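You operate a simulated robot arm through the tools that you are given. There is no shell and no other tool.

You run a simulated robot arm. Do the job below in one go: nothing can be reset, and whatever is moved stays where it is left.

## Task
Wind about 1.2 m of cable onto the small drum, then brake it.
Fine: counter dial at COUNT, ZERO pressed once and the brake dial at FREE before the crank turns; the counter tells the length.

Only the result counts: the job must be done as asked and must still hold three seconds after the hand-in. Knocking over, shifting, dropping, spilling or breaking anything else fails it.

## Robot
A 6-joint arm with a two-finger gripper, fixed in place. Base frame: the origin is at the foot of the arm, x ahead of it, y to its left, z up. Readings come in m, rad, newtons and seconds.
With the tool pointing down near the work surface it reaches from about 0.14 to 0.96 m from the base axis. Its first joint turns from -2.897 to 2.897 rad. Payload 3.43 kg.
The TCP is the grasp point between the finger pads, 0.02 m short of the fingertips. In the tool frame z runs along the fingers and y along their closing line. Largest opening 0.19 m; the body of the gripper starts 0.248 m behind the TCP.
Orientation is told as [roll, pitch, yaw] about the base's x, y, z axes, in that order, counted from this pose: with the fingers straight down and closing along the base's y, the tool's x points along the base's -x, its y along +y and its z along -z.

## Interface
- The arm moves only by the tool play_rows. Its argument "moves" is one flat list of numbers, 7 for each row, row after row: the shift along the tool's x, y, z in units of 20 mm (1.0 is 20 mm), then the turn, a rotation vector about the tool's x, y, z in units of 8 degrees (1.0 is 8 degrees), then the finger opening in m, from 0 to 0.19. In form: [tx, ty, tz, rx, ry, rz, gripper, tx, ty, tz, rx, ry, rz, gripper, ...]. A call has 1 to 20 rows; each row shifts and turns the commanded pose from where the row before left it, along the tool's axes as they then stand. A call with a number of a shift or a turn outside -1 to 1 is refused whole. A row lasts 0.2 s, in which the tool goes at most 0.05 m and 0.15 rad; a call with a longer step from one row to the next is refused whole, and so is a gripper value outside its range. A pose out of reach is approached as far as the arm can. The call stops where the force on the tool passes 60 N (or 10 N more than at its start, if that is more) or the arm is blocked; 0.2 s more then pass. The fingers move at their own pace (about 0.153 m/s each) and stop on an object; they squeeze with about 45 N. The grip force told is the motor's: it shows also when the fingers shut on nothing. Time passes only in rows, and 0.2 s behind the last, so rows that do not move let the fingers close. It gives the time, the measured TCP pose, the force on the tool (base axes), the opening and the grip force at its end, in the units of the frame above (readings bear some noise), with the torque about the TCP (base axes, N m) and any sound that the robot's microphone picked up.
- Cameras (640 x 400 px; columns grow to the right, rows downward): "scene" is fixed at [0.0505, -0.4999, 1.3918]; the picture's right is [-0.75, -0.67, 0.00], its down [-0.35, 0.40, -0.85] and it looks along [0.56, -0.63, -0.53] (base axes); focal length 214 px, centre (320, 200). "wrist" rides on the gripper at [0.07, -0.008, -0.288] in the tool frame; the picture's right is [0.12, 0.99, 0.00], its down [-0.96, 0.11, -0.25] and it looks along [-0.25, 0.03, 0.97] (tool axes); focal length 261 px, centre (320, 200). There is no depth. A picture from a camera that has moved, and an enlarged one, comes with that camera's place and axes in the base frame and with its lens.
- get_image(camera): a new picture of that camera. No time passes.
- slide_trunk(by): slides the trunk up (or, below 0, down) by that many m; the arm rides with it, the base frame stays. It gives what a move gives, with no picture.
- inspect(camera, box): a new picture of the part [left, top, right, bottom] of that camera's present view, enlarged. No time passes.
- job_done(): hands the job in; it is judged then, once.

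Nothing tells you positions but the pictures and the camera data. Unless the task says otherwise, let go and move clear before handing in.

The tools are called after "Request:" as a command line: name --argument value ..., lists and objects as JSON in quotes. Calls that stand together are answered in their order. play_rows: Moves the arm, as the interface text tells. Its arguments: {"type":"object","properties":{"moves":{"type":"array","items":{"type":"number"}}},"required":["moves"]} The other tools are called the same way: slide_trunk (by) slides the trunk up or down; get_image (camera) takes a picture; inspect (camera, box) takes an enlarged picture of a part of a camera's view; job_done () hands the job in.

At the start:

```text
clock: 0.0
tcp_pos: [0.2196, -0.6472, 1.2491]
orientation: [0.001, -0.001, 0.002]
wrist_force: [-0.5, 0.1, -0.9]
wrist_torque: [0.0, -0.01, 0.02]
grip_width: 0.19
grip_force: 0.0
trunk travel left (down, up): [-0.35, 0.09]
```

scene: 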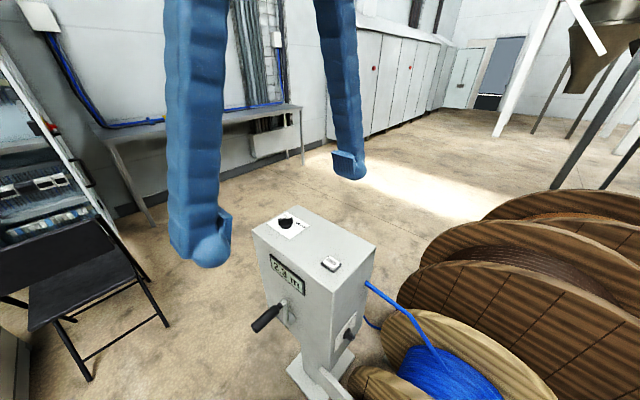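
wrist: 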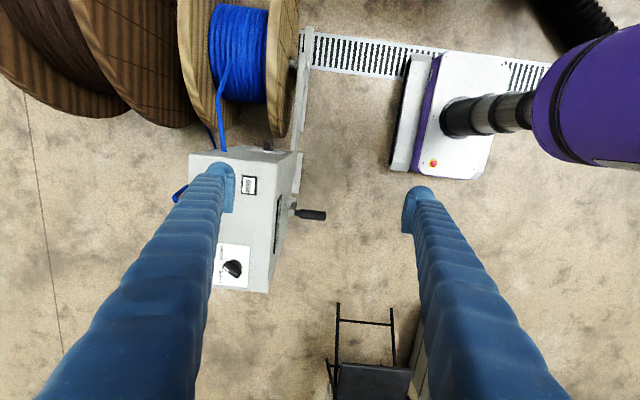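

I see a grey box (counter unit) with a display, a crank on one face, a dial and a button on top, and a drum with blue cable beside it. I'll look closer before moving.

Request:
inspect --camera "scene" --box '[230, 190, 400, 296]'

Request:
inspect --camera "scene" --box '[240, 260, 480, 400]'

Request:
inspect --camera "wrist" --box '[170, 130, 350, 300]'

Request:
inspect --camera "wrist" --box '[170, 0, 350, 160]'

```text
3.76 times, centred on (315, 243) of scene
camera zoom: at [0.0505, -0.4999, 1.3918], right [-0.75, -0.67, 0.0], down [-0.35, 0.4, -0.85], along [0.56, -0.63, -0.53], focal length 807 px, centre (339, 38)
```

zoom: 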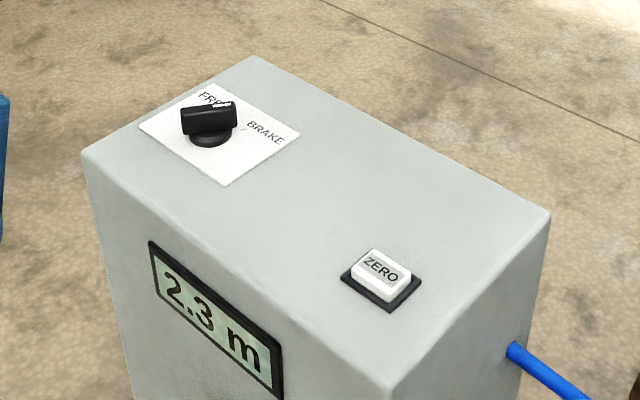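

```text
2.67 times, centred on (360, 330) of scene
camera zoom: at [0.0505, -0.4999, 1.3918], right [-0.75, -0.67, 0.0], down [-0.35, 0.4, -0.85], along [0.56, -0.63, -0.53], focal length 572 px, centre (213, -147)
```

zoom: 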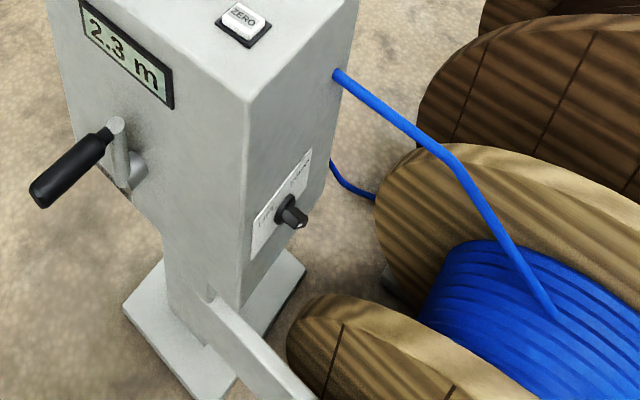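

```text
2.35 times, centred on (260, 215) of wrist
camera zoom: at [0.1485, -0.6554, 1.5377], right [-0.12, 0.99, 0.0], down [0.96, 0.11, 0.25], along [0.25, 0.03, -0.97], focal length 613 px, centre (461, 165)
```

zoom: 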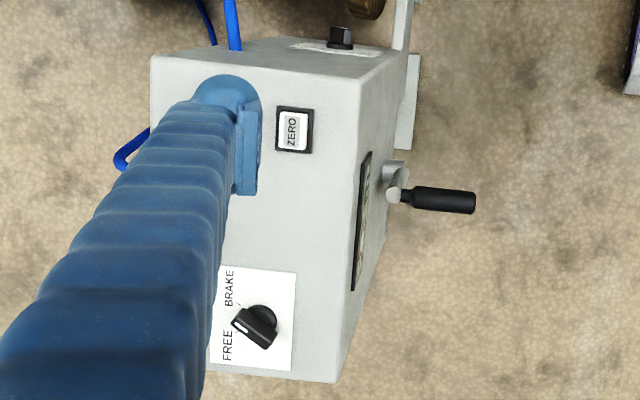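

```text
2.50 times, centred on (260, 80) of wrist
camera zoom: at [0.1485, -0.6554, 1.5377], right [-0.12, 0.99, 0.0], down [0.96, 0.11, 0.25], along [0.25, 0.03, -0.97], focal length 652 px, centre (470, 500)
```

zoom: 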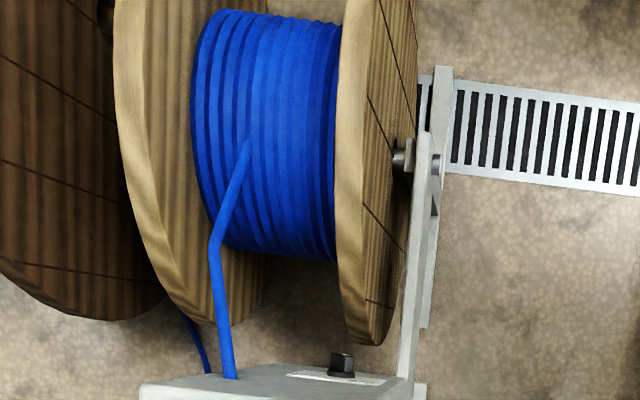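

The box is axis-aligned at about x 0.22–0.55, y −0.93…−0.74 with its top at z≈0.957. The brake dial and ZERO are on top, the crank is on the +y face and the counter dial on the −x face. I'll move above the box to read the dials better.

Request:
play_rows --moves '[-0.8, -0.9, 0, 0, 0, 0, 0.19, -0.8, -0.9, 0, 0, 0, 0, 0.19, -0.8, -0.9, 0, 0, 0, 0, 0.19, -0.8, -0.9, 0, 0, 0, 0, 0.19, -0.8, -0.9, 0, 0, 0, 0, 0.19, -0.8, -0.9, 0, 0, 0, 0, 0.19, -0.8, -0.9, 0, 0, 0, 0, 0.19, -0.8, -0.9, 0, 0, 0, 0, 0.19, -0.8, -0.9, 0, 0, 0, 0, 0.19]'

Request:
get_image --camera "wrist"

```text
clock: 2.0
tcp_pos: [0.3644, -0.8102, 1.2492]
orientation: [0.001, 0.003, 0.0]
wrist_force: [-0.6, 0.4, -0.3]
wrist_torque: [0.04, 0.01, 0.08]
grip_width: 0.1897
grip_force: 0.0
trunk travel left (down, up): [-0.35, 0.09]
```

```text
taken
camera wrist: at [0.2942, -0.8185, 1.5371], right [-0.12, 0.99, 0.0], down [0.96, 0.11, 0.25], along [0.24, 0.03, -0.97], focal length 261 px, centre (320, 200)
```

wrist: 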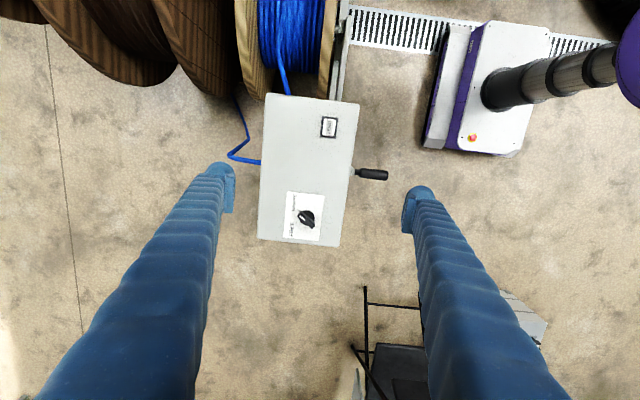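

Request:
inspect --camera "wrist" --box '[270, 180, 350, 250]'

Request:
inspect --camera "wrist" --box '[230, 80, 410, 200]'

Request:
inspect --camera "scene" --box '[250, 190, 350, 260]'

Request:
inspect --camera "scene" --box '[310, 290, 410, 370]'

```text
5.71 times, centred on (310, 215) of wrist
camera zoom: at [0.2942, -0.8185, 1.5371], right [-0.12, 0.99, 0.0], down [0.96, 0.11, 0.25], along [0.24, 0.03, -0.97], focal length 1489 px, centre (377, 114)
```

zoom: 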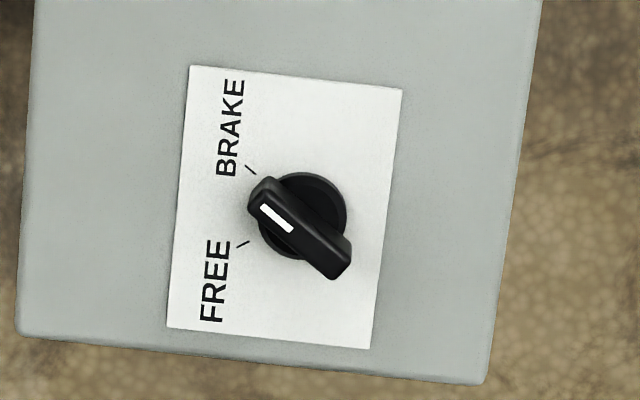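

```text
3.33 times, centred on (320, 140) of wrist
camera zoom: at [0.2942, -0.8185, 1.5371], right [-0.12, 0.99, 0.0], down [0.96, 0.11, 0.25], along [0.24, 0.03, -0.97], focal length 869 px, centre (320, 400)
```

zoom: 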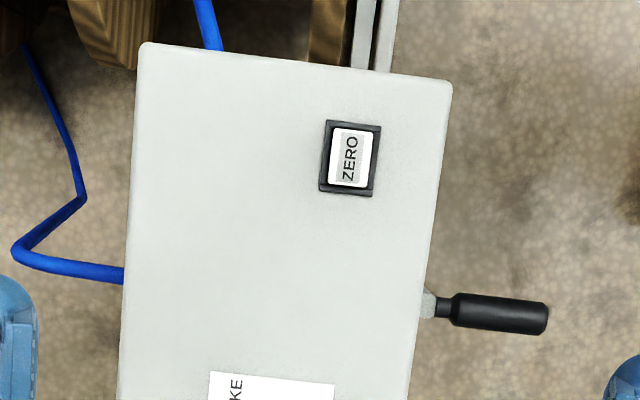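

```text
5.71 times, centred on (300, 225) of scene
camera zoom: at [0.0505, -0.4999, 1.3918], right [-0.75, -0.67, 0.0], down [-0.35, 0.4, -0.85], along [0.56, -0.63, -0.53], focal length 1226 px, centre (434, 57)
```

zoom: 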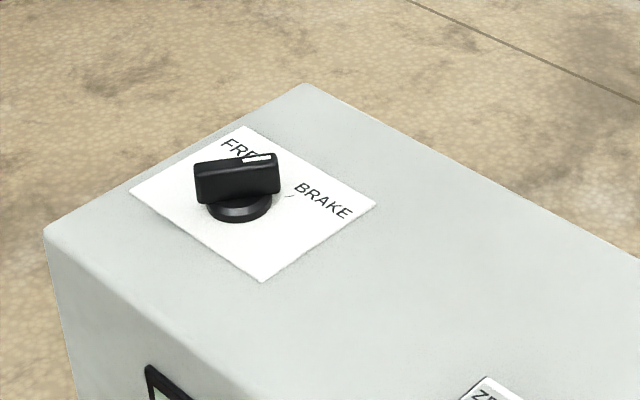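

```text
5.00 times, centred on (360, 330) of scene
camera zoom: at [0.0505, -0.4999, 1.3918], right [-0.75, -0.67, 0.0], down [-0.35, 0.4, -0.85], along [0.56, -0.63, -0.53], focal length 1072 px, centre (120, -450)
```

zoom: 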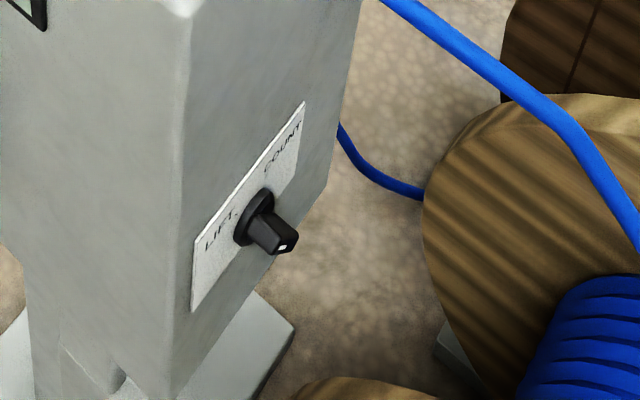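

The brake dial points at BRAKE, with FREE about 80° counter-clockwise seen from above. The counter dial on the −x face has LIFT on its left and COUNT on its right. I'll move toward −x and tilt the tool to see that face.

Request:
play_rows --moves '[1, 0, 0, 0, 0, 0, 0.19, 1, 0, 0, 0, 0, 0, 0.19, 1, 0, 0, 0, 0, 0, 0.19, 1, 0, 0, 0, 0, 0, 0.19, 1, 0, 0, 0, 0, 0, 0.19, 1, 0, 0, 0, 0, 0, 0.19, 1, 0, 0, 0, 0, 0, 0.19, 1, 0, 0, 0, 0, 0, 0.19, 1, 0, 0, 0, 0, 0, 0.19, 1, 0, 0, 0, 0, 0, 0.19, 1, 0, 0, 0, 0, 0, 0.19, 1, 0, 0, 0, 0, 0, 0.19, 1, 0, 0, 0, 0, 0, 0.19, 0, 0, 0, 0, -1, 0, 0.19, 0, 0, 0, 0, -1, 0, 0.19, 0, 0, 0, 0, -1, 0, 0.19, 0, 0, 0, 0, -1, 0, 0.19, 0, 0, 0, 0, -1, 0, 0.19]'

Request:
get_image --camera "wrist"

Request:
get_image --camera "scene"

```text
clock: 5.8
tcp_pos: [0.1013, -0.811, 1.2509]
orientation: [0.0, -0.7, -0.001]
wrist_force: [-0.1, 0.4, -1.1]
wrist_torque: [0.05, -0.13, 0.06]
grip_width: 0.1898
grip_force: 0.1
trunk travel left (down, up): [-0.35, 0.09]
```

```text
taken
camera wrist: at [-0.1384, -0.8182, 1.4245], right [-0.09, 0.99, -0.08], down [0.57, 0.12, 0.81], along [0.81, 0.03, -0.58], focal length 261 px, centre (320, 200)
```

wrist: 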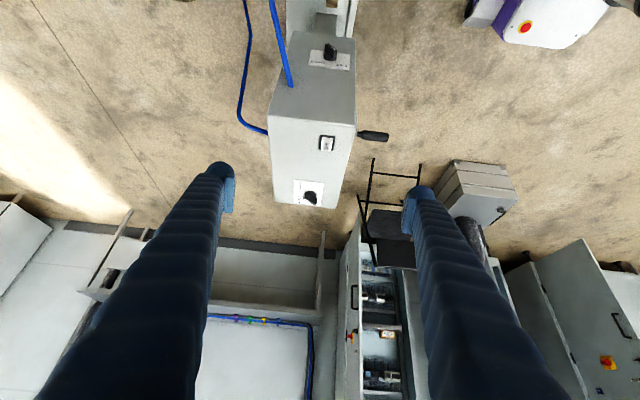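

```text
taken
```

scene: 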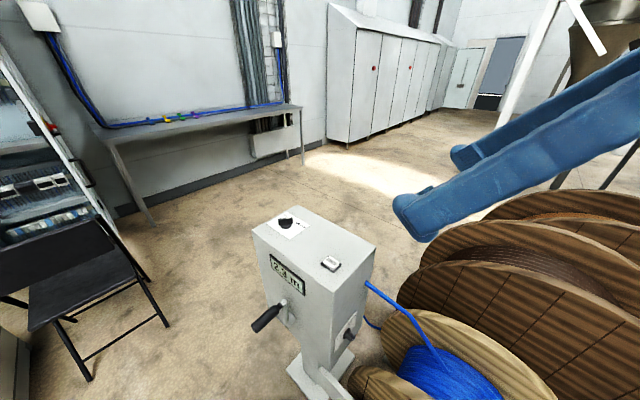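

Request:
inspect --camera "wrist" --box '[295, 30, 365, 80]'

Request:
inspect --camera "wrist" --box '[230, 0, 410, 120]'

Request:
inspect --camera "scene" --box '[340, 280, 580, 400]'

```text
8.00 times, centred on (330, 55) of wrist
camera zoom: at [-0.1384, -0.8182, 1.4245], right [-0.09, 0.99, -0.08], down [0.57, 0.12, 0.81], along [0.81, 0.03, -0.58], focal length 2085 px, centre (240, 1360)
```

zoom: 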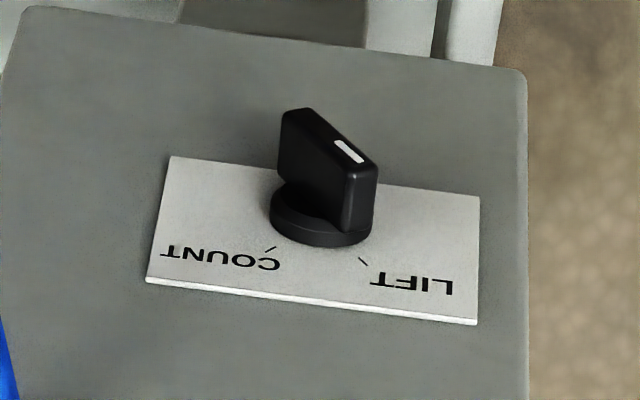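

```text
3.33 times, centred on (320, 60) of wrist
camera zoom: at [-0.1384, -0.8182, 1.4245], right [-0.09, 0.99, -0.08], down [0.57, 0.12, 0.81], along [0.81, 0.03, -0.58], focal length 869 px, centre (320, 667)
```

zoom: 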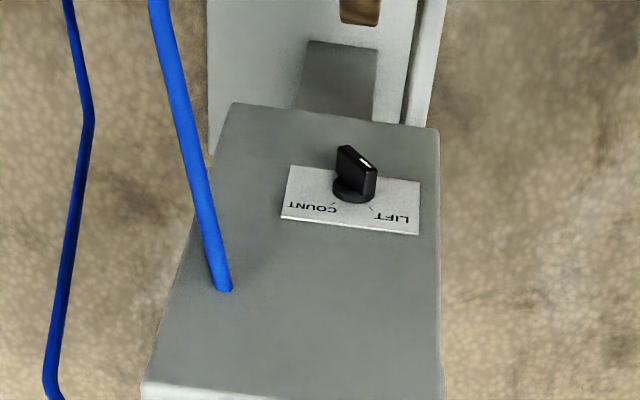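

```text
2.67 times, centred on (460, 340) of scene
camera zoom: at [0.0505, -0.4999, 1.3918], right [-0.75, -0.67, 0.0], down [-0.35, 0.4, -0.85], along [0.56, -0.63, -0.53], focal length 572 px, centre (-53, -173)
```

zoom: 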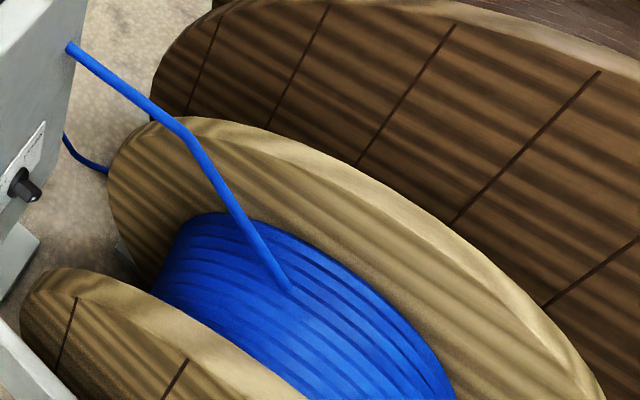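

The counter dial points at LIFT, and its centre is near (0.215, −0.815, 0.69). I'll straighten the tool, close the fingers and come down beside that face, so the dial's pointer end can be pushed from LIFT toward COUNT (−y).

Request:
play_rows --moves '[0, 0, 0, 0, 1, 0, 0.1, 0, 0, 0, 0, 1, 0, 0.0, 0, 0, 0, 0, 1, 0, 0.0, 0, 0, 0, 0, 1, 0, 0.0, 0, 0, 0, 0, 1, 0, 0, -0.33, 0.2154, 0.9654, 0, 0, 0, 0, -0.33, 0.2154, 0.9654, 0, 0, 0, 0, -0.33, 0.2154, 0.9654, 0, 0, 0, 0, -0.33, 0.2154, 0.9654, 0, 0, 0, 0, -0.33, 0.2154, 0.9654, 0, 0, 0, 0, -0.33, 0.2154, 0.9654, 0, 0, 0, 0, -0.33, 0.2154, 0.9654, 0, 0, 0, 0, -0.33, 0.2154, 0.9654, 0, 0, 0, 0, -0.33, 0.2154, 0.9654, 0, 0, 0, 0, -0.33, 0.2154, 0.9654, 0, 0, 0, 0, -0.33, 0.2154, 0.9654, 0, 0, 0, 0, -0.33, 0.2154, 0.9654, 0, 0, 0, 0, -0.33, 0.2154, 0.9654, 0, 0, 0, 0]'

Request:
get_image --camera "wrist"

Request:
get_image --camera "scene"

```text
clock: 9.6
tcp_pos: [0.1894, -0.7533, 0.9986]
orientation: [0.002, 0.0, 0.002]
wrist_force: [0.6, -1.3, -0.2]
wrist_torque: [0.03, 0.01, 0.03]
grip_width: 0.0001
grip_force: 34.0
trunk travel left (down, up): [-0.35, 0.09]
```

```text
taken
camera wrist: at [0.1188, -0.7616, 1.2866], right [-0.12, 0.99, 0.0], down [0.96, 0.11, 0.25], along [0.24, 0.03, -0.97], focal length 261 px, centre (320, 200)
```

wrist: 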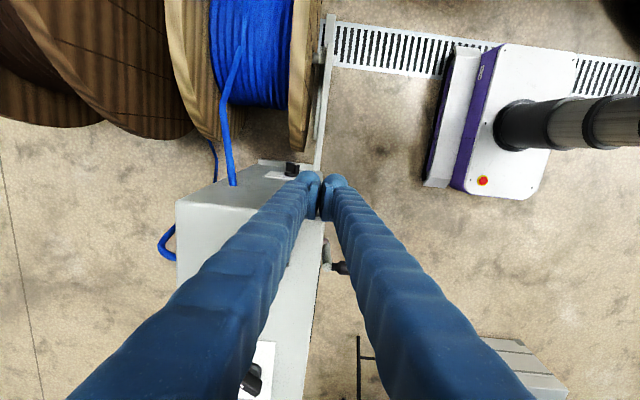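

```text
taken
```

scene: 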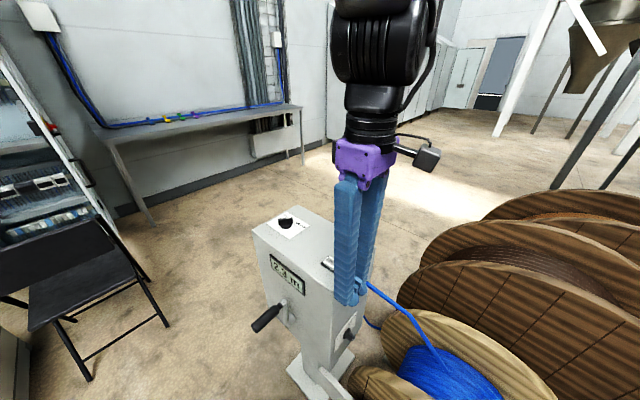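

Request:
inspect --camera "wrist" --box '[240, 130, 380, 230]'

Request:
inspect --camera "scene" --box '[290, 240, 410, 370]'

```text
4.00 times, centred on (310, 180) of wrist
camera zoom: at [0.1188, -0.7616, 1.2866], right [-0.12, 0.99, 0.0], down [0.96, 0.11, 0.25], along [0.24, 0.03, -0.97], focal length 1043 px, centre (360, 280)
```

zoom: 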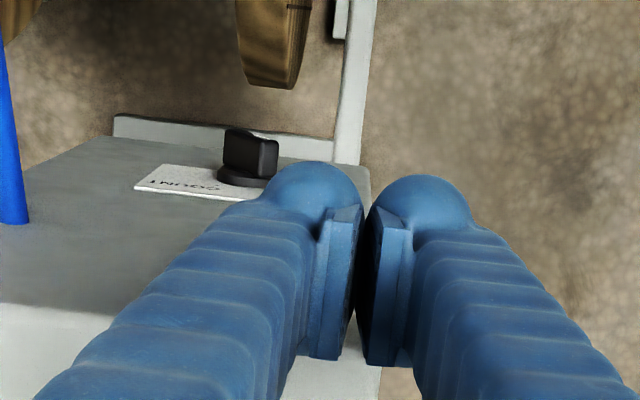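

```text
3.08 times, centred on (350, 305) of scene
camera zoom: at [0.0505, -0.4999, 1.3918], right [-0.75, -0.67, 0.0], down [-0.35, 0.4, -0.85], along [0.56, -0.63, -0.53], focal length 660 px, centre (228, -123)
```

zoom: 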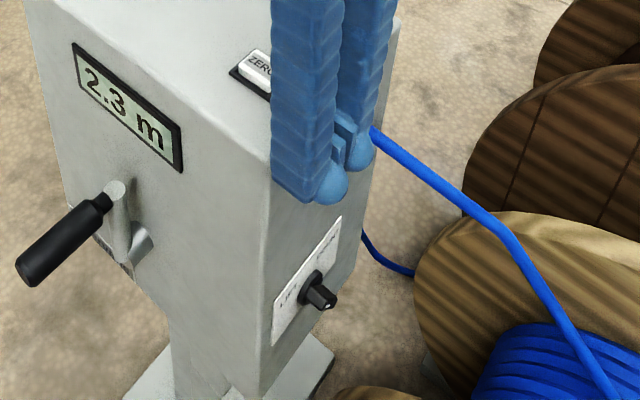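

The fingers are closed and stand just +y of the counter dial and in front of the −x face. I'll step a little more to +y and come down partway, then check the fingertip height against the dial.

Request:
play_rows --moves '[0, 0.9, 0.5, 0, 0, 0, 0, 0, 0, 1, 0, 0, 0, 0, 0, 0, 1, 0, 0, 0, 0, 0, 0, 1, 0, 0, 0, 0, 0, 0, 1, 0, 0, 0, 0, 0, 0, 1, 0, 0, 0, 0, 0, 0, 1, 0, 0, 0, 0, 0, 0, 1, 0, 0, 0, 0, 0, 0, 1, 0, 0, 0, 0, 0, 0, 1, 0, 0, 0, 0, 0, 0, 1, 0, 0, 0, 0]'

Request:
get_image --camera "wrist"

Request:
inspect --camera "scene" --box '[290, 240, 410, 370]'

```text
clock: 12.0
tcp_pos: [0.1896, -0.7338, 0.7893]
orientation: [-0.001, 0.002, -0.001]
wrist_force: [0.2, -0.1, -0.3]
wrist_torque: [-0.01, 0.06, 0.05]
grip_width: 0.0
grip_force: 34.5
trunk travel left (down, up): [-0.35, 0.09]
```

```text
taken
camera wrist: at [0.1184, -0.7434, 1.0767], right [-0.12, 0.99, 0.0], down [0.96, 0.11, 0.25], along [0.25, 0.03, -0.97], focal length 261 px, centre (320, 200)
```

wrist: 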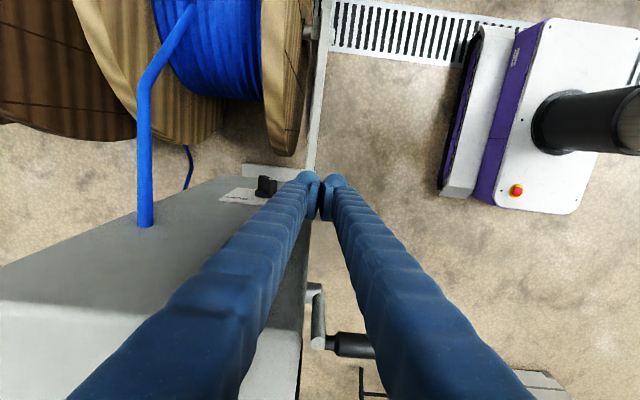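

```text
3.08 times, centred on (350, 305) of scene
camera zoom: at [0.0505, -0.4999, 1.3918], right [-0.75, -0.67, 0.0], down [-0.35, 0.4, -0.85], along [0.56, -0.63, -0.53], focal length 660 px, centre (228, -123)
```

zoom: 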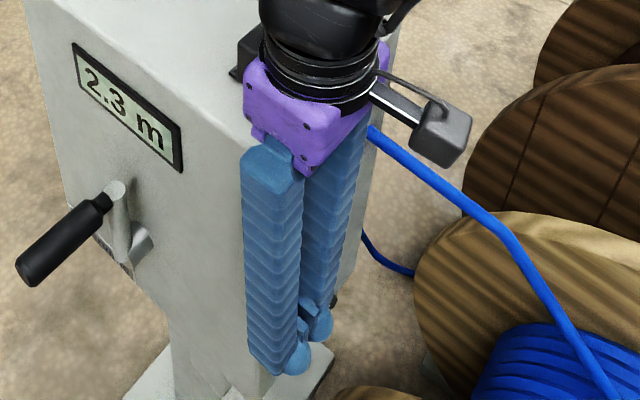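

Request:
inspect --camera "scene" --box '[310, 220, 400, 290]'

Request:
inspect --camera "wrist" --box '[200, 140, 360, 240]'

Request:
get_image --camera "scene"

```text
5.71 times, centred on (355, 255) of scene
camera zoom: at [0.0505, -0.4999, 1.3918], right [-0.75, -0.67, 0.0], down [-0.35, 0.4, -0.85], along [0.56, -0.63, -0.53], focal length 1226 px, centre (120, -114)
```

zoom: 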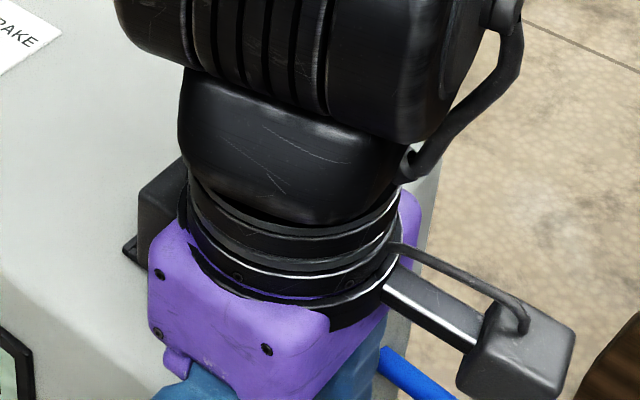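

```text
4.00 times, centred on (280, 190) of wrist
camera zoom: at [0.1184, -0.7434, 1.0767], right [-0.12, 0.99, 0.0], down [0.96, 0.11, 0.25], along [0.25, 0.03, -0.97], focal length 1043 px, centre (480, 240)
```

zoom: 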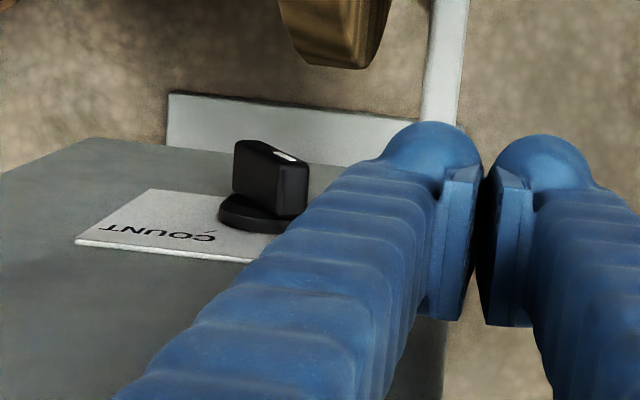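

```text
taken
```

scene: 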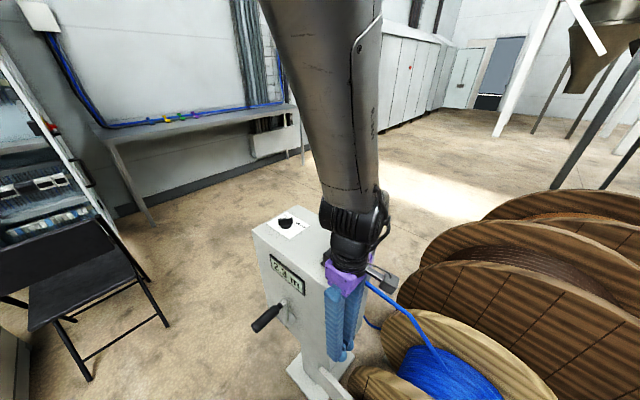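

A black block on the +x side of the gripper could come near the ZERO button if I descend vertically. I'll tilt the tool about 24° so the body leans away from the box, which also gives a better view of the dial.

Request:
play_rows --moves '[0.25, 0, 0, 0, -1, 0, 0, 0.25, 0, 0, 0, -1, 0, 0, 0.25, 0, 0, 0, -1, 0, 0]'

Request:
get_image --camera "wrist"

Request:
inspect --camera "scene" --box '[300, 230, 420, 370]'

```text
clock: 12.8
tcp_pos: [0.1736, -0.7353, 0.788]
orientation: [-0.001, -0.421, -0.002]
wrist_force: [-0.7, 0.1, -0.3]
wrist_torque: [0.0, -0.05, -0.02]
grip_width: 0.0
grip_force: 34.2
trunk travel left (down, up): [-0.35, 0.09]
```

```text
taken
camera wrist: at [-0.0092, -0.7434, 1.0208], right [-0.11, 0.99, -0.05], down [0.78, 0.11, 0.62], along [0.62, 0.03, -0.78], focal length 261 px, centre (320, 200)
```

wrist: 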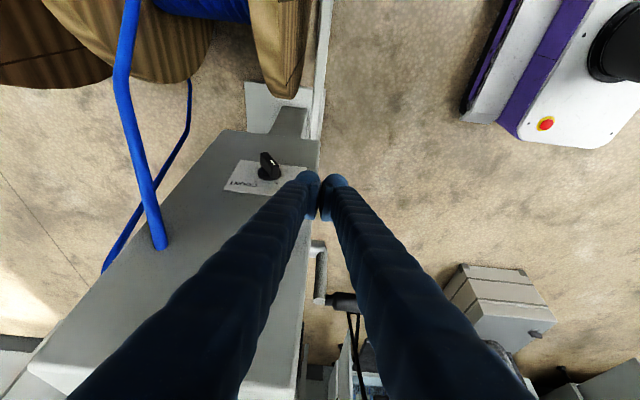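

```text
2.86 times, centred on (360, 300) of scene
camera zoom: at [0.0505, -0.4999, 1.3918], right [-0.75, -0.67, 0.0], down [-0.35, 0.4, -0.85], along [0.56, -0.63, -0.53], focal length 613 px, centre (206, -86)
```

zoom: 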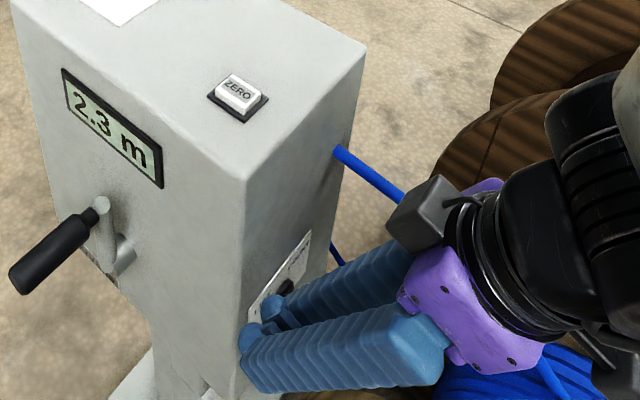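

Request:
inspect --camera "wrist" --box '[220, 130, 340, 220]'

Request:
inspect --camera "scene" --box '[330, 300, 390, 370]'

```text
4.44 times, centred on (280, 175) of wrist
camera zoom: at [-0.0092, -0.7434, 1.0208], right [-0.11, 0.99, -0.05], down [0.78, 0.11, 0.62], along [0.62, 0.03, -0.78], focal length 1158 px, centre (498, 311)
```

zoom: 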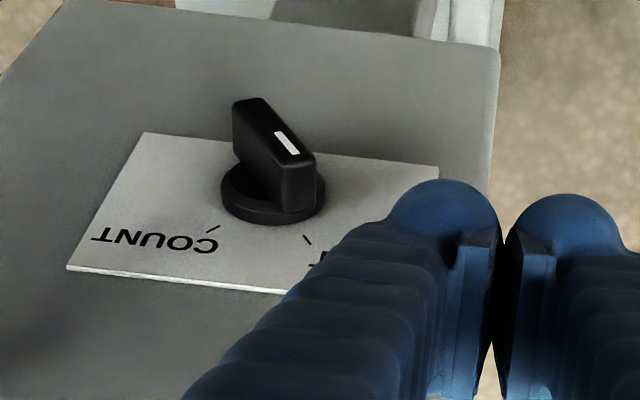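

```text
5.71 times, centred on (360, 335) of scene
camera zoom: at [0.0505, -0.4999, 1.3918], right [-0.75, -0.67, 0.0], down [-0.35, 0.4, -0.85], along [0.56, -0.63, -0.53], focal length 1226 px, centre (91, -571)
```

zoom: 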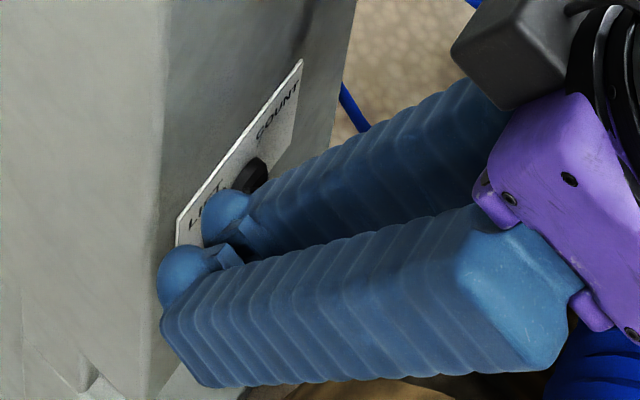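

The dial centre is near (0.22, −0.813, 0.688), with LIFT and COUNT about 40° either side of up. I'll lower the closed fingertips beside the pointer end, on its +y side and overlapping it by about 1 cm in height.

Request:
play_rows --moves '[0.313, 0, 0.9, 0, 0, 0, 0, 0.313, 0, 0.9, 0, 0, 0, 0, 0.313, 0, 0.9, 0, 0, 0, 0, 0.313, 0, 0.9, 0, 0, 0, 0]'

Request:
inspect --camera "wrist" --box '[220, 130, 340, 220]'

Request:
inspect --camera "scene" --box '[300, 280, 390, 380]'

```text
clock: 13.8
tcp_pos: [0.1813, -0.7344, 0.7114]
orientation: [0.001, -0.417, 0.0]
wrist_force: [0.6, -0.4, 0.4]
wrist_torque: [0.04, 0.0, 0.04]
grip_width: 0.0
grip_force: 34.2
trunk travel left (down, up): [-0.35, 0.09]
```

```text
4.44 times, centred on (280, 175) of wrist
camera zoom: at [-0.0012, -0.7434, 0.9448], right [-0.11, 0.99, -0.05], down [0.78, 0.11, 0.62], along [0.62, 0.03, -0.79], focal length 1158 px, centre (498, 311)
```

zoom: 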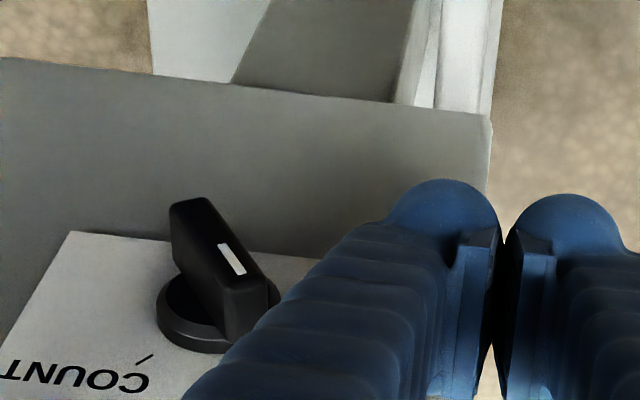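

```text
4.00 times, centred on (345, 330) of scene
camera zoom: at [0.0505, -0.4999, 1.3918], right [-0.75, -0.67, 0.0], down [-0.35, 0.4, -0.85], along [0.56, -0.63, -0.53], focal length 858 px, centre (220, -320)
```

zoom: 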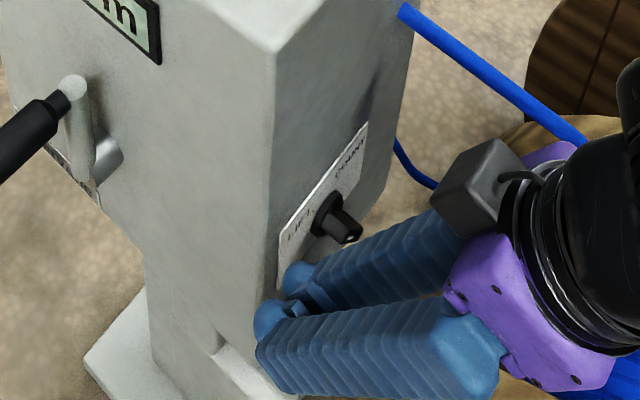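

The fingertips are now beside the dial with no contact. I'll push slowly toward −y, watching the force, and check the pointer.

Request:
play_rows --moves '[0, -0.6, 0, 0, 0, 0, 0, 0, -0.6, 0, 0, 0, 0, 0, 0, -0.4, 0, 0, 0, 0, 0, 0, -0.3, 0, 0, 0, 0, 0]'

Request:
inspect --camera "wrist" --box '[220, 130, 340, 220]'

Request:
inspect --camera "scene" --box '[300, 280, 390, 380]'

```text
clock: 14.8
tcp_pos: [0.1808, -0.7746, 0.7123]
orientation: [0.001, -0.419, -0.001]
wrist_force: [0.0, 0.2, 1.3]
wrist_torque: [-0.02, 0.02, 0.02]
grip_width: 0.0001
grip_force: 34.1
trunk travel left (down, up): [-0.35, 0.09]
```

```text
4.44 times, centred on (280, 175) of wrist
camera zoom: at [-0.0014, -0.7812, 0.9457], right [-0.11, 0.99, -0.05], down [0.78, 0.11, 0.62], along [0.62, 0.03, -0.79], focal length 1158 px, centre (498, 311)
```

zoom: 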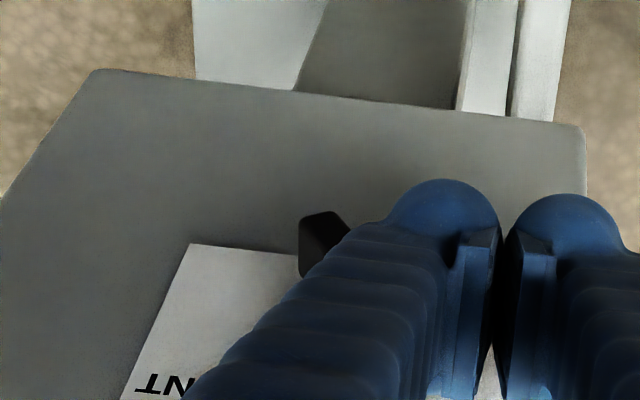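

```text
4.00 times, centred on (345, 330) of scene
camera zoom: at [0.0505, -0.4999, 1.3918], right [-0.75, -0.67, 0.0], down [-0.35, 0.4, -0.85], along [0.56, -0.63, -0.53], focal length 858 px, centre (220, -320)
```

zoom: 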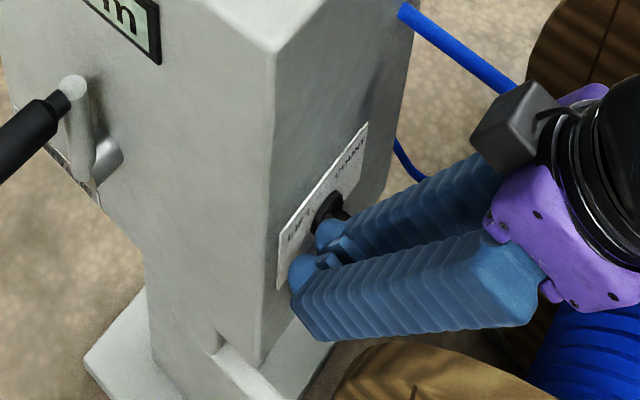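

Request:
play_rows --moves '[0, -0.25, 0, 0, 0, 0, 0, 0, -0.25, 0, 0, 0, 0, 0]'

Request:
inspect --camera "wrist" --box '[220, 130, 340, 220]'

Request:
inspect --camera "scene" --box '[330, 300, 390, 360]'

```text
clock: 15.4
tcp_pos: [0.1798, -0.7839, 0.7118]
orientation: [0.002, -0.42, -0.001]
wrist_force: [-0.2, -0.3, -0.3]
wrist_torque: [0.0, -0.03, 0.03]
grip_width: 0.0
grip_force: 34.0
trunk travel left (down, up): [-0.35, 0.09]
```

```text
4.44 times, centred on (280, 175) of wrist
camera zoom: at [-0.0019, -0.7915, 0.9456], right [-0.11, 0.99, -0.05], down [0.78, 0.11, 0.62], along [0.62, 0.03, -0.79], focal length 1158 px, centre (498, 311)
```

zoom: 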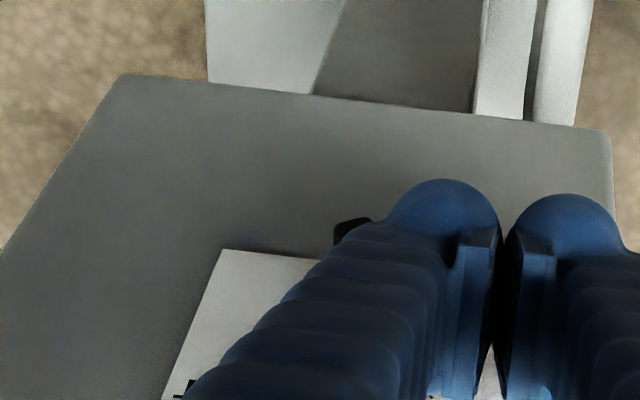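

```text
6.67 times, centred on (360, 330) of scene
camera zoom: at [0.0505, -0.4999, 1.3918], right [-0.75, -0.67, 0.0], down [-0.35, 0.4, -0.85], along [0.56, -0.63, -0.53], focal length 1430 px, centre (53, -667)
```

zoom: 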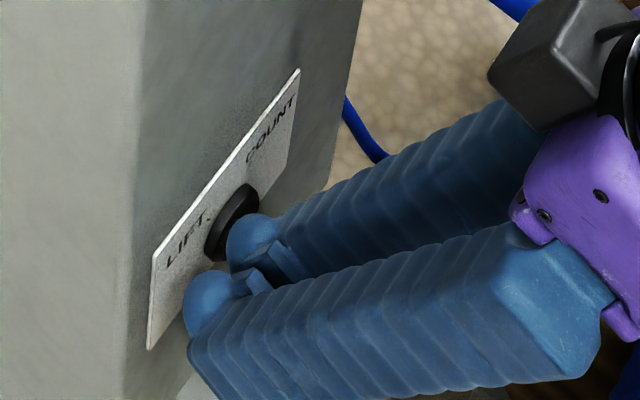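

Request:
play_rows --moves '[0, -0.25, 0, 0, 0, 0, 0, 0, -0.25, 0, 0, 0, 0, 0]'

Request:
inspect --camera "wrist" --box '[220, 130, 340, 220]'

Request:
inspect --camera "scene" --box '[330, 300, 390, 360]'

```text
clock: 16.0
tcp_pos: [0.1802, -0.7913, 0.7149]
orientation: [-0.002, -0.42, -0.001]
wrist_force: [-12.3, 22.8, 34.6]
wrist_torque: [0.0, -0.5, -0.26]
grip_width: 0.0
grip_force: 34.0
trunk travel left (down, up): [-0.35, 0.09]
```

```text
4.44 times, centred on (280, 175) of wrist
camera zoom: at [-0.0027, -0.7997, 0.9486], right [-0.11, 0.99, -0.05], down [0.78, 0.12, 0.62], along [0.62, 0.03, -0.78], focal length 1158 px, centre (498, 311)
```

zoom: 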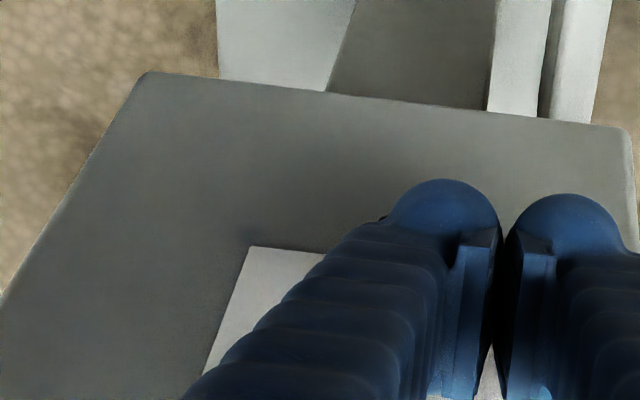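

```text
6.67 times, centred on (360, 330) of scene
camera zoom: at [0.0505, -0.4999, 1.3918], right [-0.75, -0.67, 0.0], down [-0.35, 0.4, -0.85], along [0.56, -0.63, -0.53], focal length 1430 px, centre (53, -667)
```

zoom: 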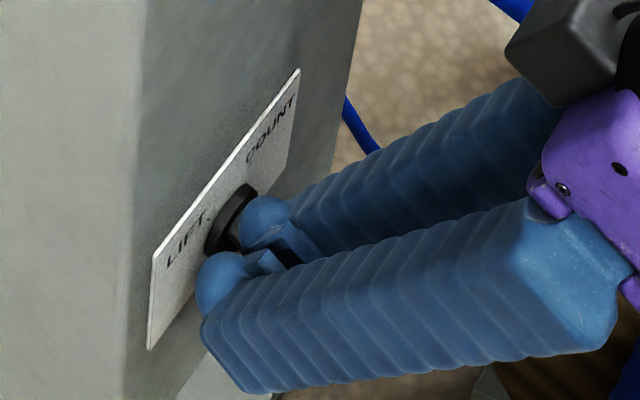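

The fingertip rode up on the pointer's end face (force up and +y), so it sits a little too high. I'll back off in +y, drop about 14 mm and push again so it bears on the pointer's side.

Request:
play_rows --moves '[0, 1, 0, 0, 0, 0, 0, 0, 1, 0, 0, 0, 0, 0, 0.15, 0, 0.36, 0, 0, 0, 0, 0.1, 0, 0.36, 0, 0, 0, 0]'

Request:
inspect --camera "wrist" --box '[220, 130, 340, 220]'

Request:
inspect --camera "scene" --box '[330, 300, 390, 360]'

```text
clock: 17.0
tcp_pos: [0.1827, -0.7537, 0.6977]
orientation: [0.0, -0.417, -0.002]
wrist_force: [-0.6, 1.8, -0.6]
wrist_torque: [0.03, 0.02, 0.01]
grip_width: 0.0
grip_force: 34.3
trunk travel left (down, up): [-0.35, 0.09]
```

```text
4.44 times, centred on (280, 175) of wrist
camera zoom: at [-0.0001, -0.7615, 0.9305], right [-0.11, 0.99, -0.05], down [0.78, 0.12, 0.62], along [0.62, 0.03, -0.79], focal length 1158 px, centre (498, 311)
```

zoom: 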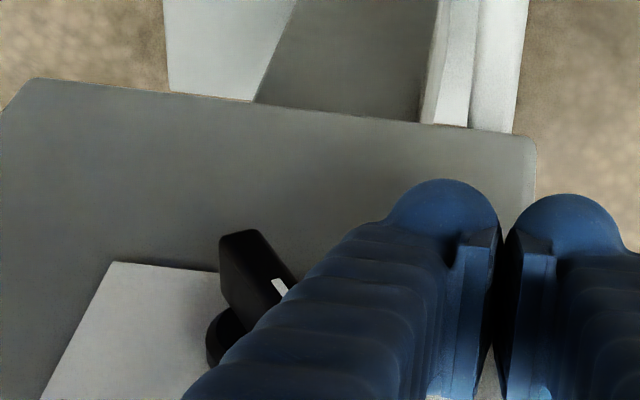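

```text
6.67 times, centred on (360, 330) of scene
camera zoom: at [0.0505, -0.4999, 1.3918], right [-0.75, -0.67, 0.0], down [-0.35, 0.4, -0.85], along [0.56, -0.63, -0.53], focal length 1430 px, centre (53, -667)
```

zoom: 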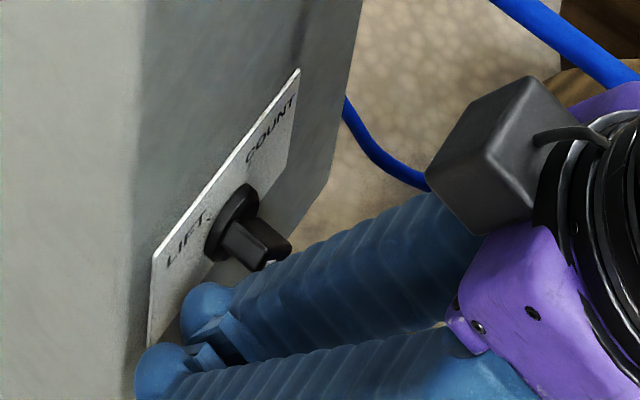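

Request:
play_rows --moves '[0, -0.5, 0, 0, 0, 0, 0, 0, -0.4, 0, 0, 0, 0, 0, 0, -0.3, 0, 0, 0, 0, 0, 0, -0.3, 0, 0, 0, 0, 0]'

Request:
inspect --camera "wrist" --box '[220, 130, 340, 220]'

Request:
inspect --camera "scene" --box '[330, 300, 390, 360]'

```text
clock: 18.0
tcp_pos: [0.1811, -0.7832, 0.6969]
orientation: [0.0, -0.418, -0.002]
wrist_force: [0.4, 1.0, -0.6]
wrist_torque: [0.0, 0.01, -0.01]
grip_width: 0.0
grip_force: 34.3
trunk travel left (down, up): [-0.35, 0.09]
```

```text
4.44 times, centred on (280, 175) of wrist
camera zoom: at [0.0, -0.7915, 0.9303], right [-0.11, 0.99, -0.05], down [0.78, 0.11, 0.62], along [0.62, 0.03, -0.79], focal length 1158 px, centre (498, 311)
```

zoom: 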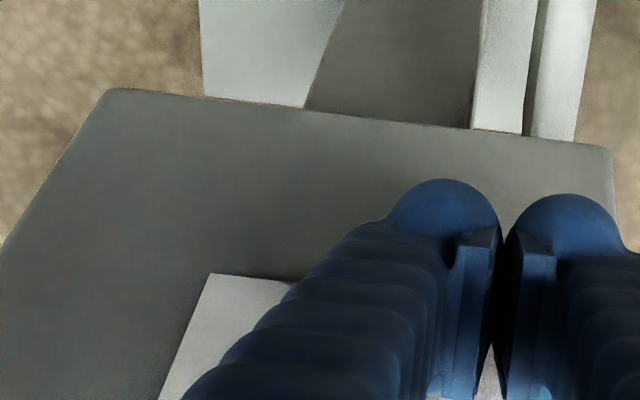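

```text
6.67 times, centred on (360, 330) of scene
camera zoom: at [0.0505, -0.4999, 1.3918], right [-0.75, -0.67, 0.0], down [-0.35, 0.4, -0.85], along [0.56, -0.63, -0.53], focal length 1430 px, centre (53, -667)
```

zoom: 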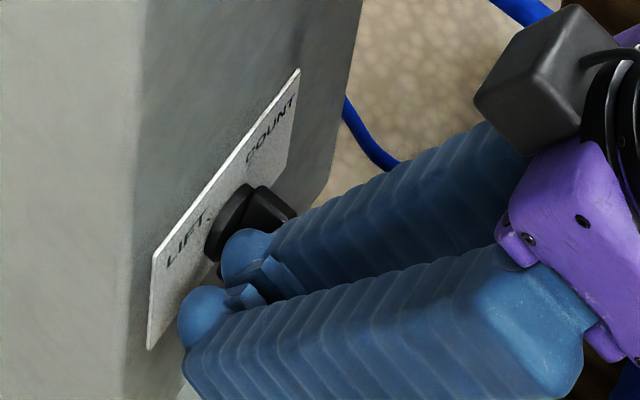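

The pointer is now turning with little force. I'll keep pushing in small steps.

Request:
play_rows --moves '[0, -0.25, 0, 0, 0, 0, 0, 0, -0.25, 0, 0, 0, 0, 0]'

Request:
inspect --camera "scene" --box '[330, 300, 390, 360]'

Request:
inspect --camera "wrist" --box '[220, 130, 340, 220]'

```text
clock: 18.6
tcp_pos: [0.1822, -0.7862, 0.6977]
orientation: [0.006, -0.42, 0.001]
wrist_force: [-11.7, 43.3, 19.1]
wrist_torque: [-0.39, -0.17, 0.12]
grip_width: 0.0
grip_force: 33.8
trunk travel left (down, up): [-0.35, 0.09]
```

```text
6.67 times, centred on (360, 330) of scene
camera zoom: at [0.0505, -0.4999, 1.3918], right [-0.75, -0.67, 0.0], down [-0.35, 0.4, -0.85], along [0.56, -0.63, -0.53], focal length 1430 px, centre (53, -667)
```

zoom: 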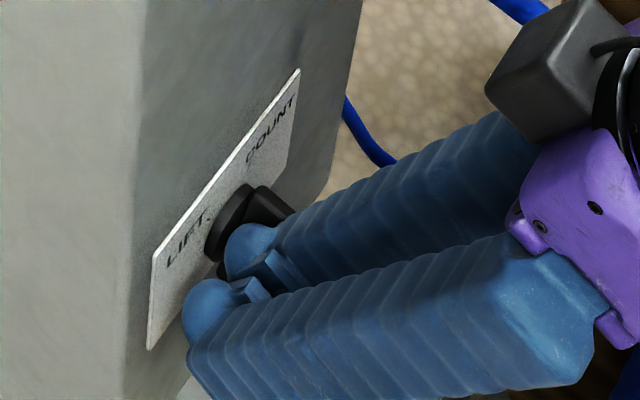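

```text
4.44 times, centred on (280, 175) of wrist
camera zoom: at [-0.0007, -0.7966, 0.9304], right [-0.11, 0.99, -0.04], down [0.78, 0.11, 0.62], along [0.62, 0.04, -0.78], focal length 1158 px, centre (498, 311)
```

zoom: 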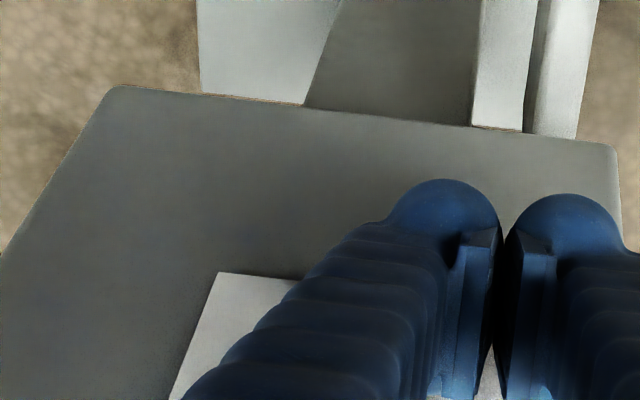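

The force rose, so it has probably reached a stop. I'll back off in +y and read the dial.

Request:
play_rows --moves '[0, 0.8, 0, 0, 0, 0, 0, 0, 1, 0, 0, 0, 0, 0, 0, 1, 0, 0, 0, 0, 0, -0.4067, 0, -0.9135, 0, 0, 0, 0, -0.4067, 0, -0.9135, 0, 0, 0, 0, -0.4067, 0, -0.9135, 0, 0, 0, 0, -0.4067, 0, -0.9135, 0, 0, 0, 0]'

Request:
inspect --camera "wrist" --box '[200, 130, 340, 230]'

Request:
inspect --camera "scene" --box '[240, 220, 390, 360]'

```text
clock: 20.2
tcp_pos: [0.1817, -0.7374, 0.7763]
orientation: [-0.001, -0.417, -0.002]
wrist_force: [0.6, -0.5, 0.0]
wrist_torque: [0.0, 0.0, -0.01]
grip_width: 0.0
grip_force: 34.2
trunk travel left (down, up): [-0.35, 0.09]
```

```text
4.00 times, centred on (270, 180) of wrist
camera zoom: at [-0.0001, -0.7449, 1.0105], right [-0.11, 0.99, -0.05], down [0.78, 0.11, 0.62], along [0.62, 0.03, -0.79], focal length 1043 px, centre (520, 280)
```

zoom: 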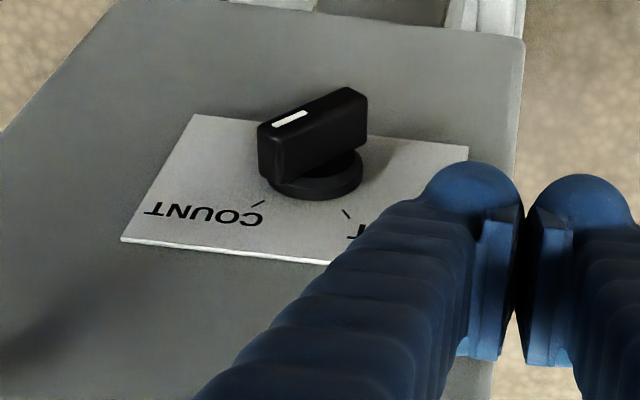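

```text
2.86 times, centred on (315, 290) of scene
camera zoom: at [0.0505, -0.4999, 1.3918], right [-0.75, -0.67, 0.0], down [-0.35, 0.4, -0.85], along [0.56, -0.63, -0.53], focal length 613 px, centre (334, -57)
```

zoom: 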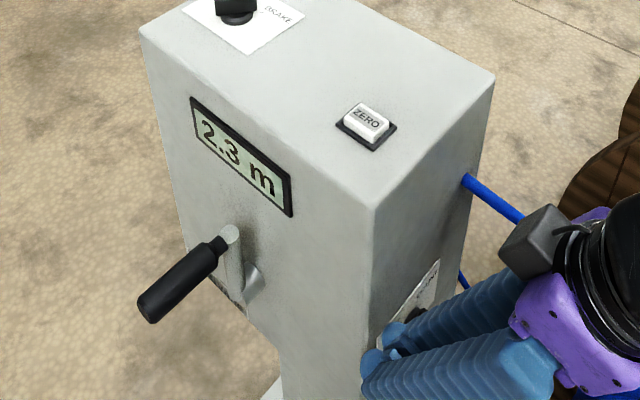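

The counter dial now points at COUNT and the display still reads 2.3 m. Next I'll raise up, straighten the tool and move above the ZERO button.

Request:
play_rows --moves '[-0.4067, 0, -0.9135, 0, 0, 0, 0, -0.4067, 0, -0.9135, 0, 0, 0, 0, -0.4067, 0, -0.9135, 0, 0, 0, 0, -0.4067, 0, -0.9135, 0, 0, 0, 0, -0.4067, 0, -0.9135, 0, 0, 0, 0, -0.4067, 0, -0.9135, 0, 0, 0, 0, -0.4067, 0, -0.9135, 0, 0, 0, 0, -0.4067, 0, -0.9135, 0, 0, 0, 0, -0.4067, 0, -0.9135, 0, 0, 0, 0, -0.4067, 0, -0.9135, 0, 0, 0, 0, -0.4067, 0, -0.9135, 0, 0, 0, 0, -0.4067, 0, -0.9135, 0, 0, 0, 0, -0.4067, 0, -0.9135, 0, 0, 0, 0, -0.4067, 0, -0.9135, 0, 0, 0, 0, 0, 0, 0, 0, 1, 0, 0, 0, 0, 0, 0, 1, 0, 0, 0, 0, 0, 0, 1, 0, 0]'

Request:
play_rows --moves '[-0.975, -0.626, 0, 0, 0, 0, 0, -0.975, -0.626, 0, 0, 0, 0, 0, -0.975, -0.626, 0, 0, 0, 0, 0, -0.975, -0.626, 0, 0, 0, 0, 0, -0.975, -0.626, 0, 0, 0, 0, 0]'

Request:
get_image --camera "wrist"

Request:
inspect --camera "scene" --box '[250, 190, 400, 310]'

```text
clock: 23.8
tcp_pos: [0.1825, -0.7369, 1.0562]
orientation: [0.001, 0.004, 0.001]
wrist_force: [0.8, 0.5, 0.6]
wrist_torque: [0.02, 0.15, -0.01]
grip_width: 0.0
grip_force: 33.8
trunk travel left (down, up): [-0.35, 0.09]
```

```text
clock: 25.0
tcp_pos: [0.2782, -0.8002, 1.0557]
orientation: [0.004, 0.001, 0.0]
wrist_force: [0.1, -0.5, -0.9]
wrist_torque: [0.02, 0.05, 0.01]
grip_width: 0.0002
grip_force: 34.4
trunk travel left (down, up): [-0.35, 0.09]
```

```text
taken
camera wrist: at [0.2084, -0.8086, 1.343], right [-0.12, 0.99, 0.0], down [0.96, 0.11, 0.25], along [0.24, 0.03, -0.97], focal length 261 px, centre (320, 200)
```

wrist: 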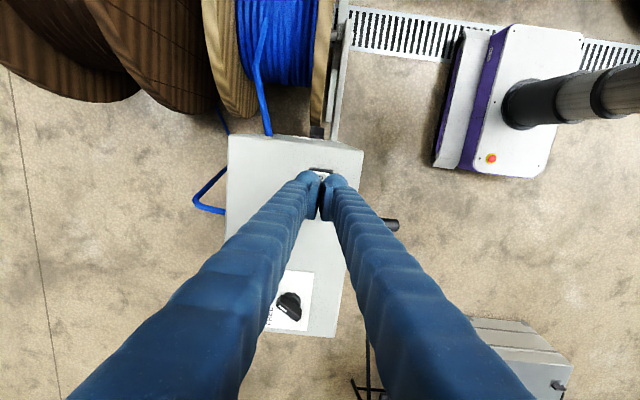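

```text
3.33 times, centred on (325, 250) of scene
camera zoom: at [0.0505, -0.4999, 1.3918], right [-0.75, -0.67, 0.0], down [-0.35, 0.4, -0.85], along [0.56, -0.63, -0.53], focal length 715 px, centre (303, 33)
```

zoom: 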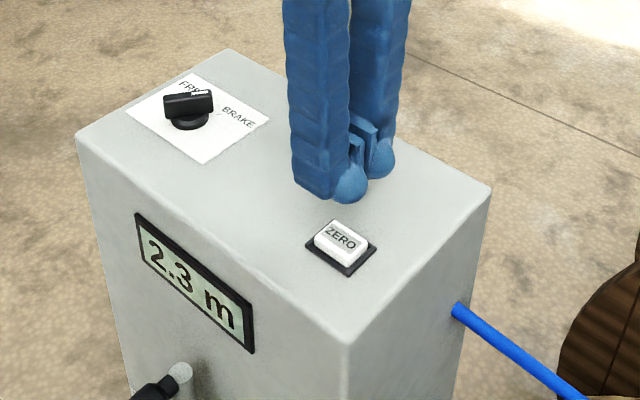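

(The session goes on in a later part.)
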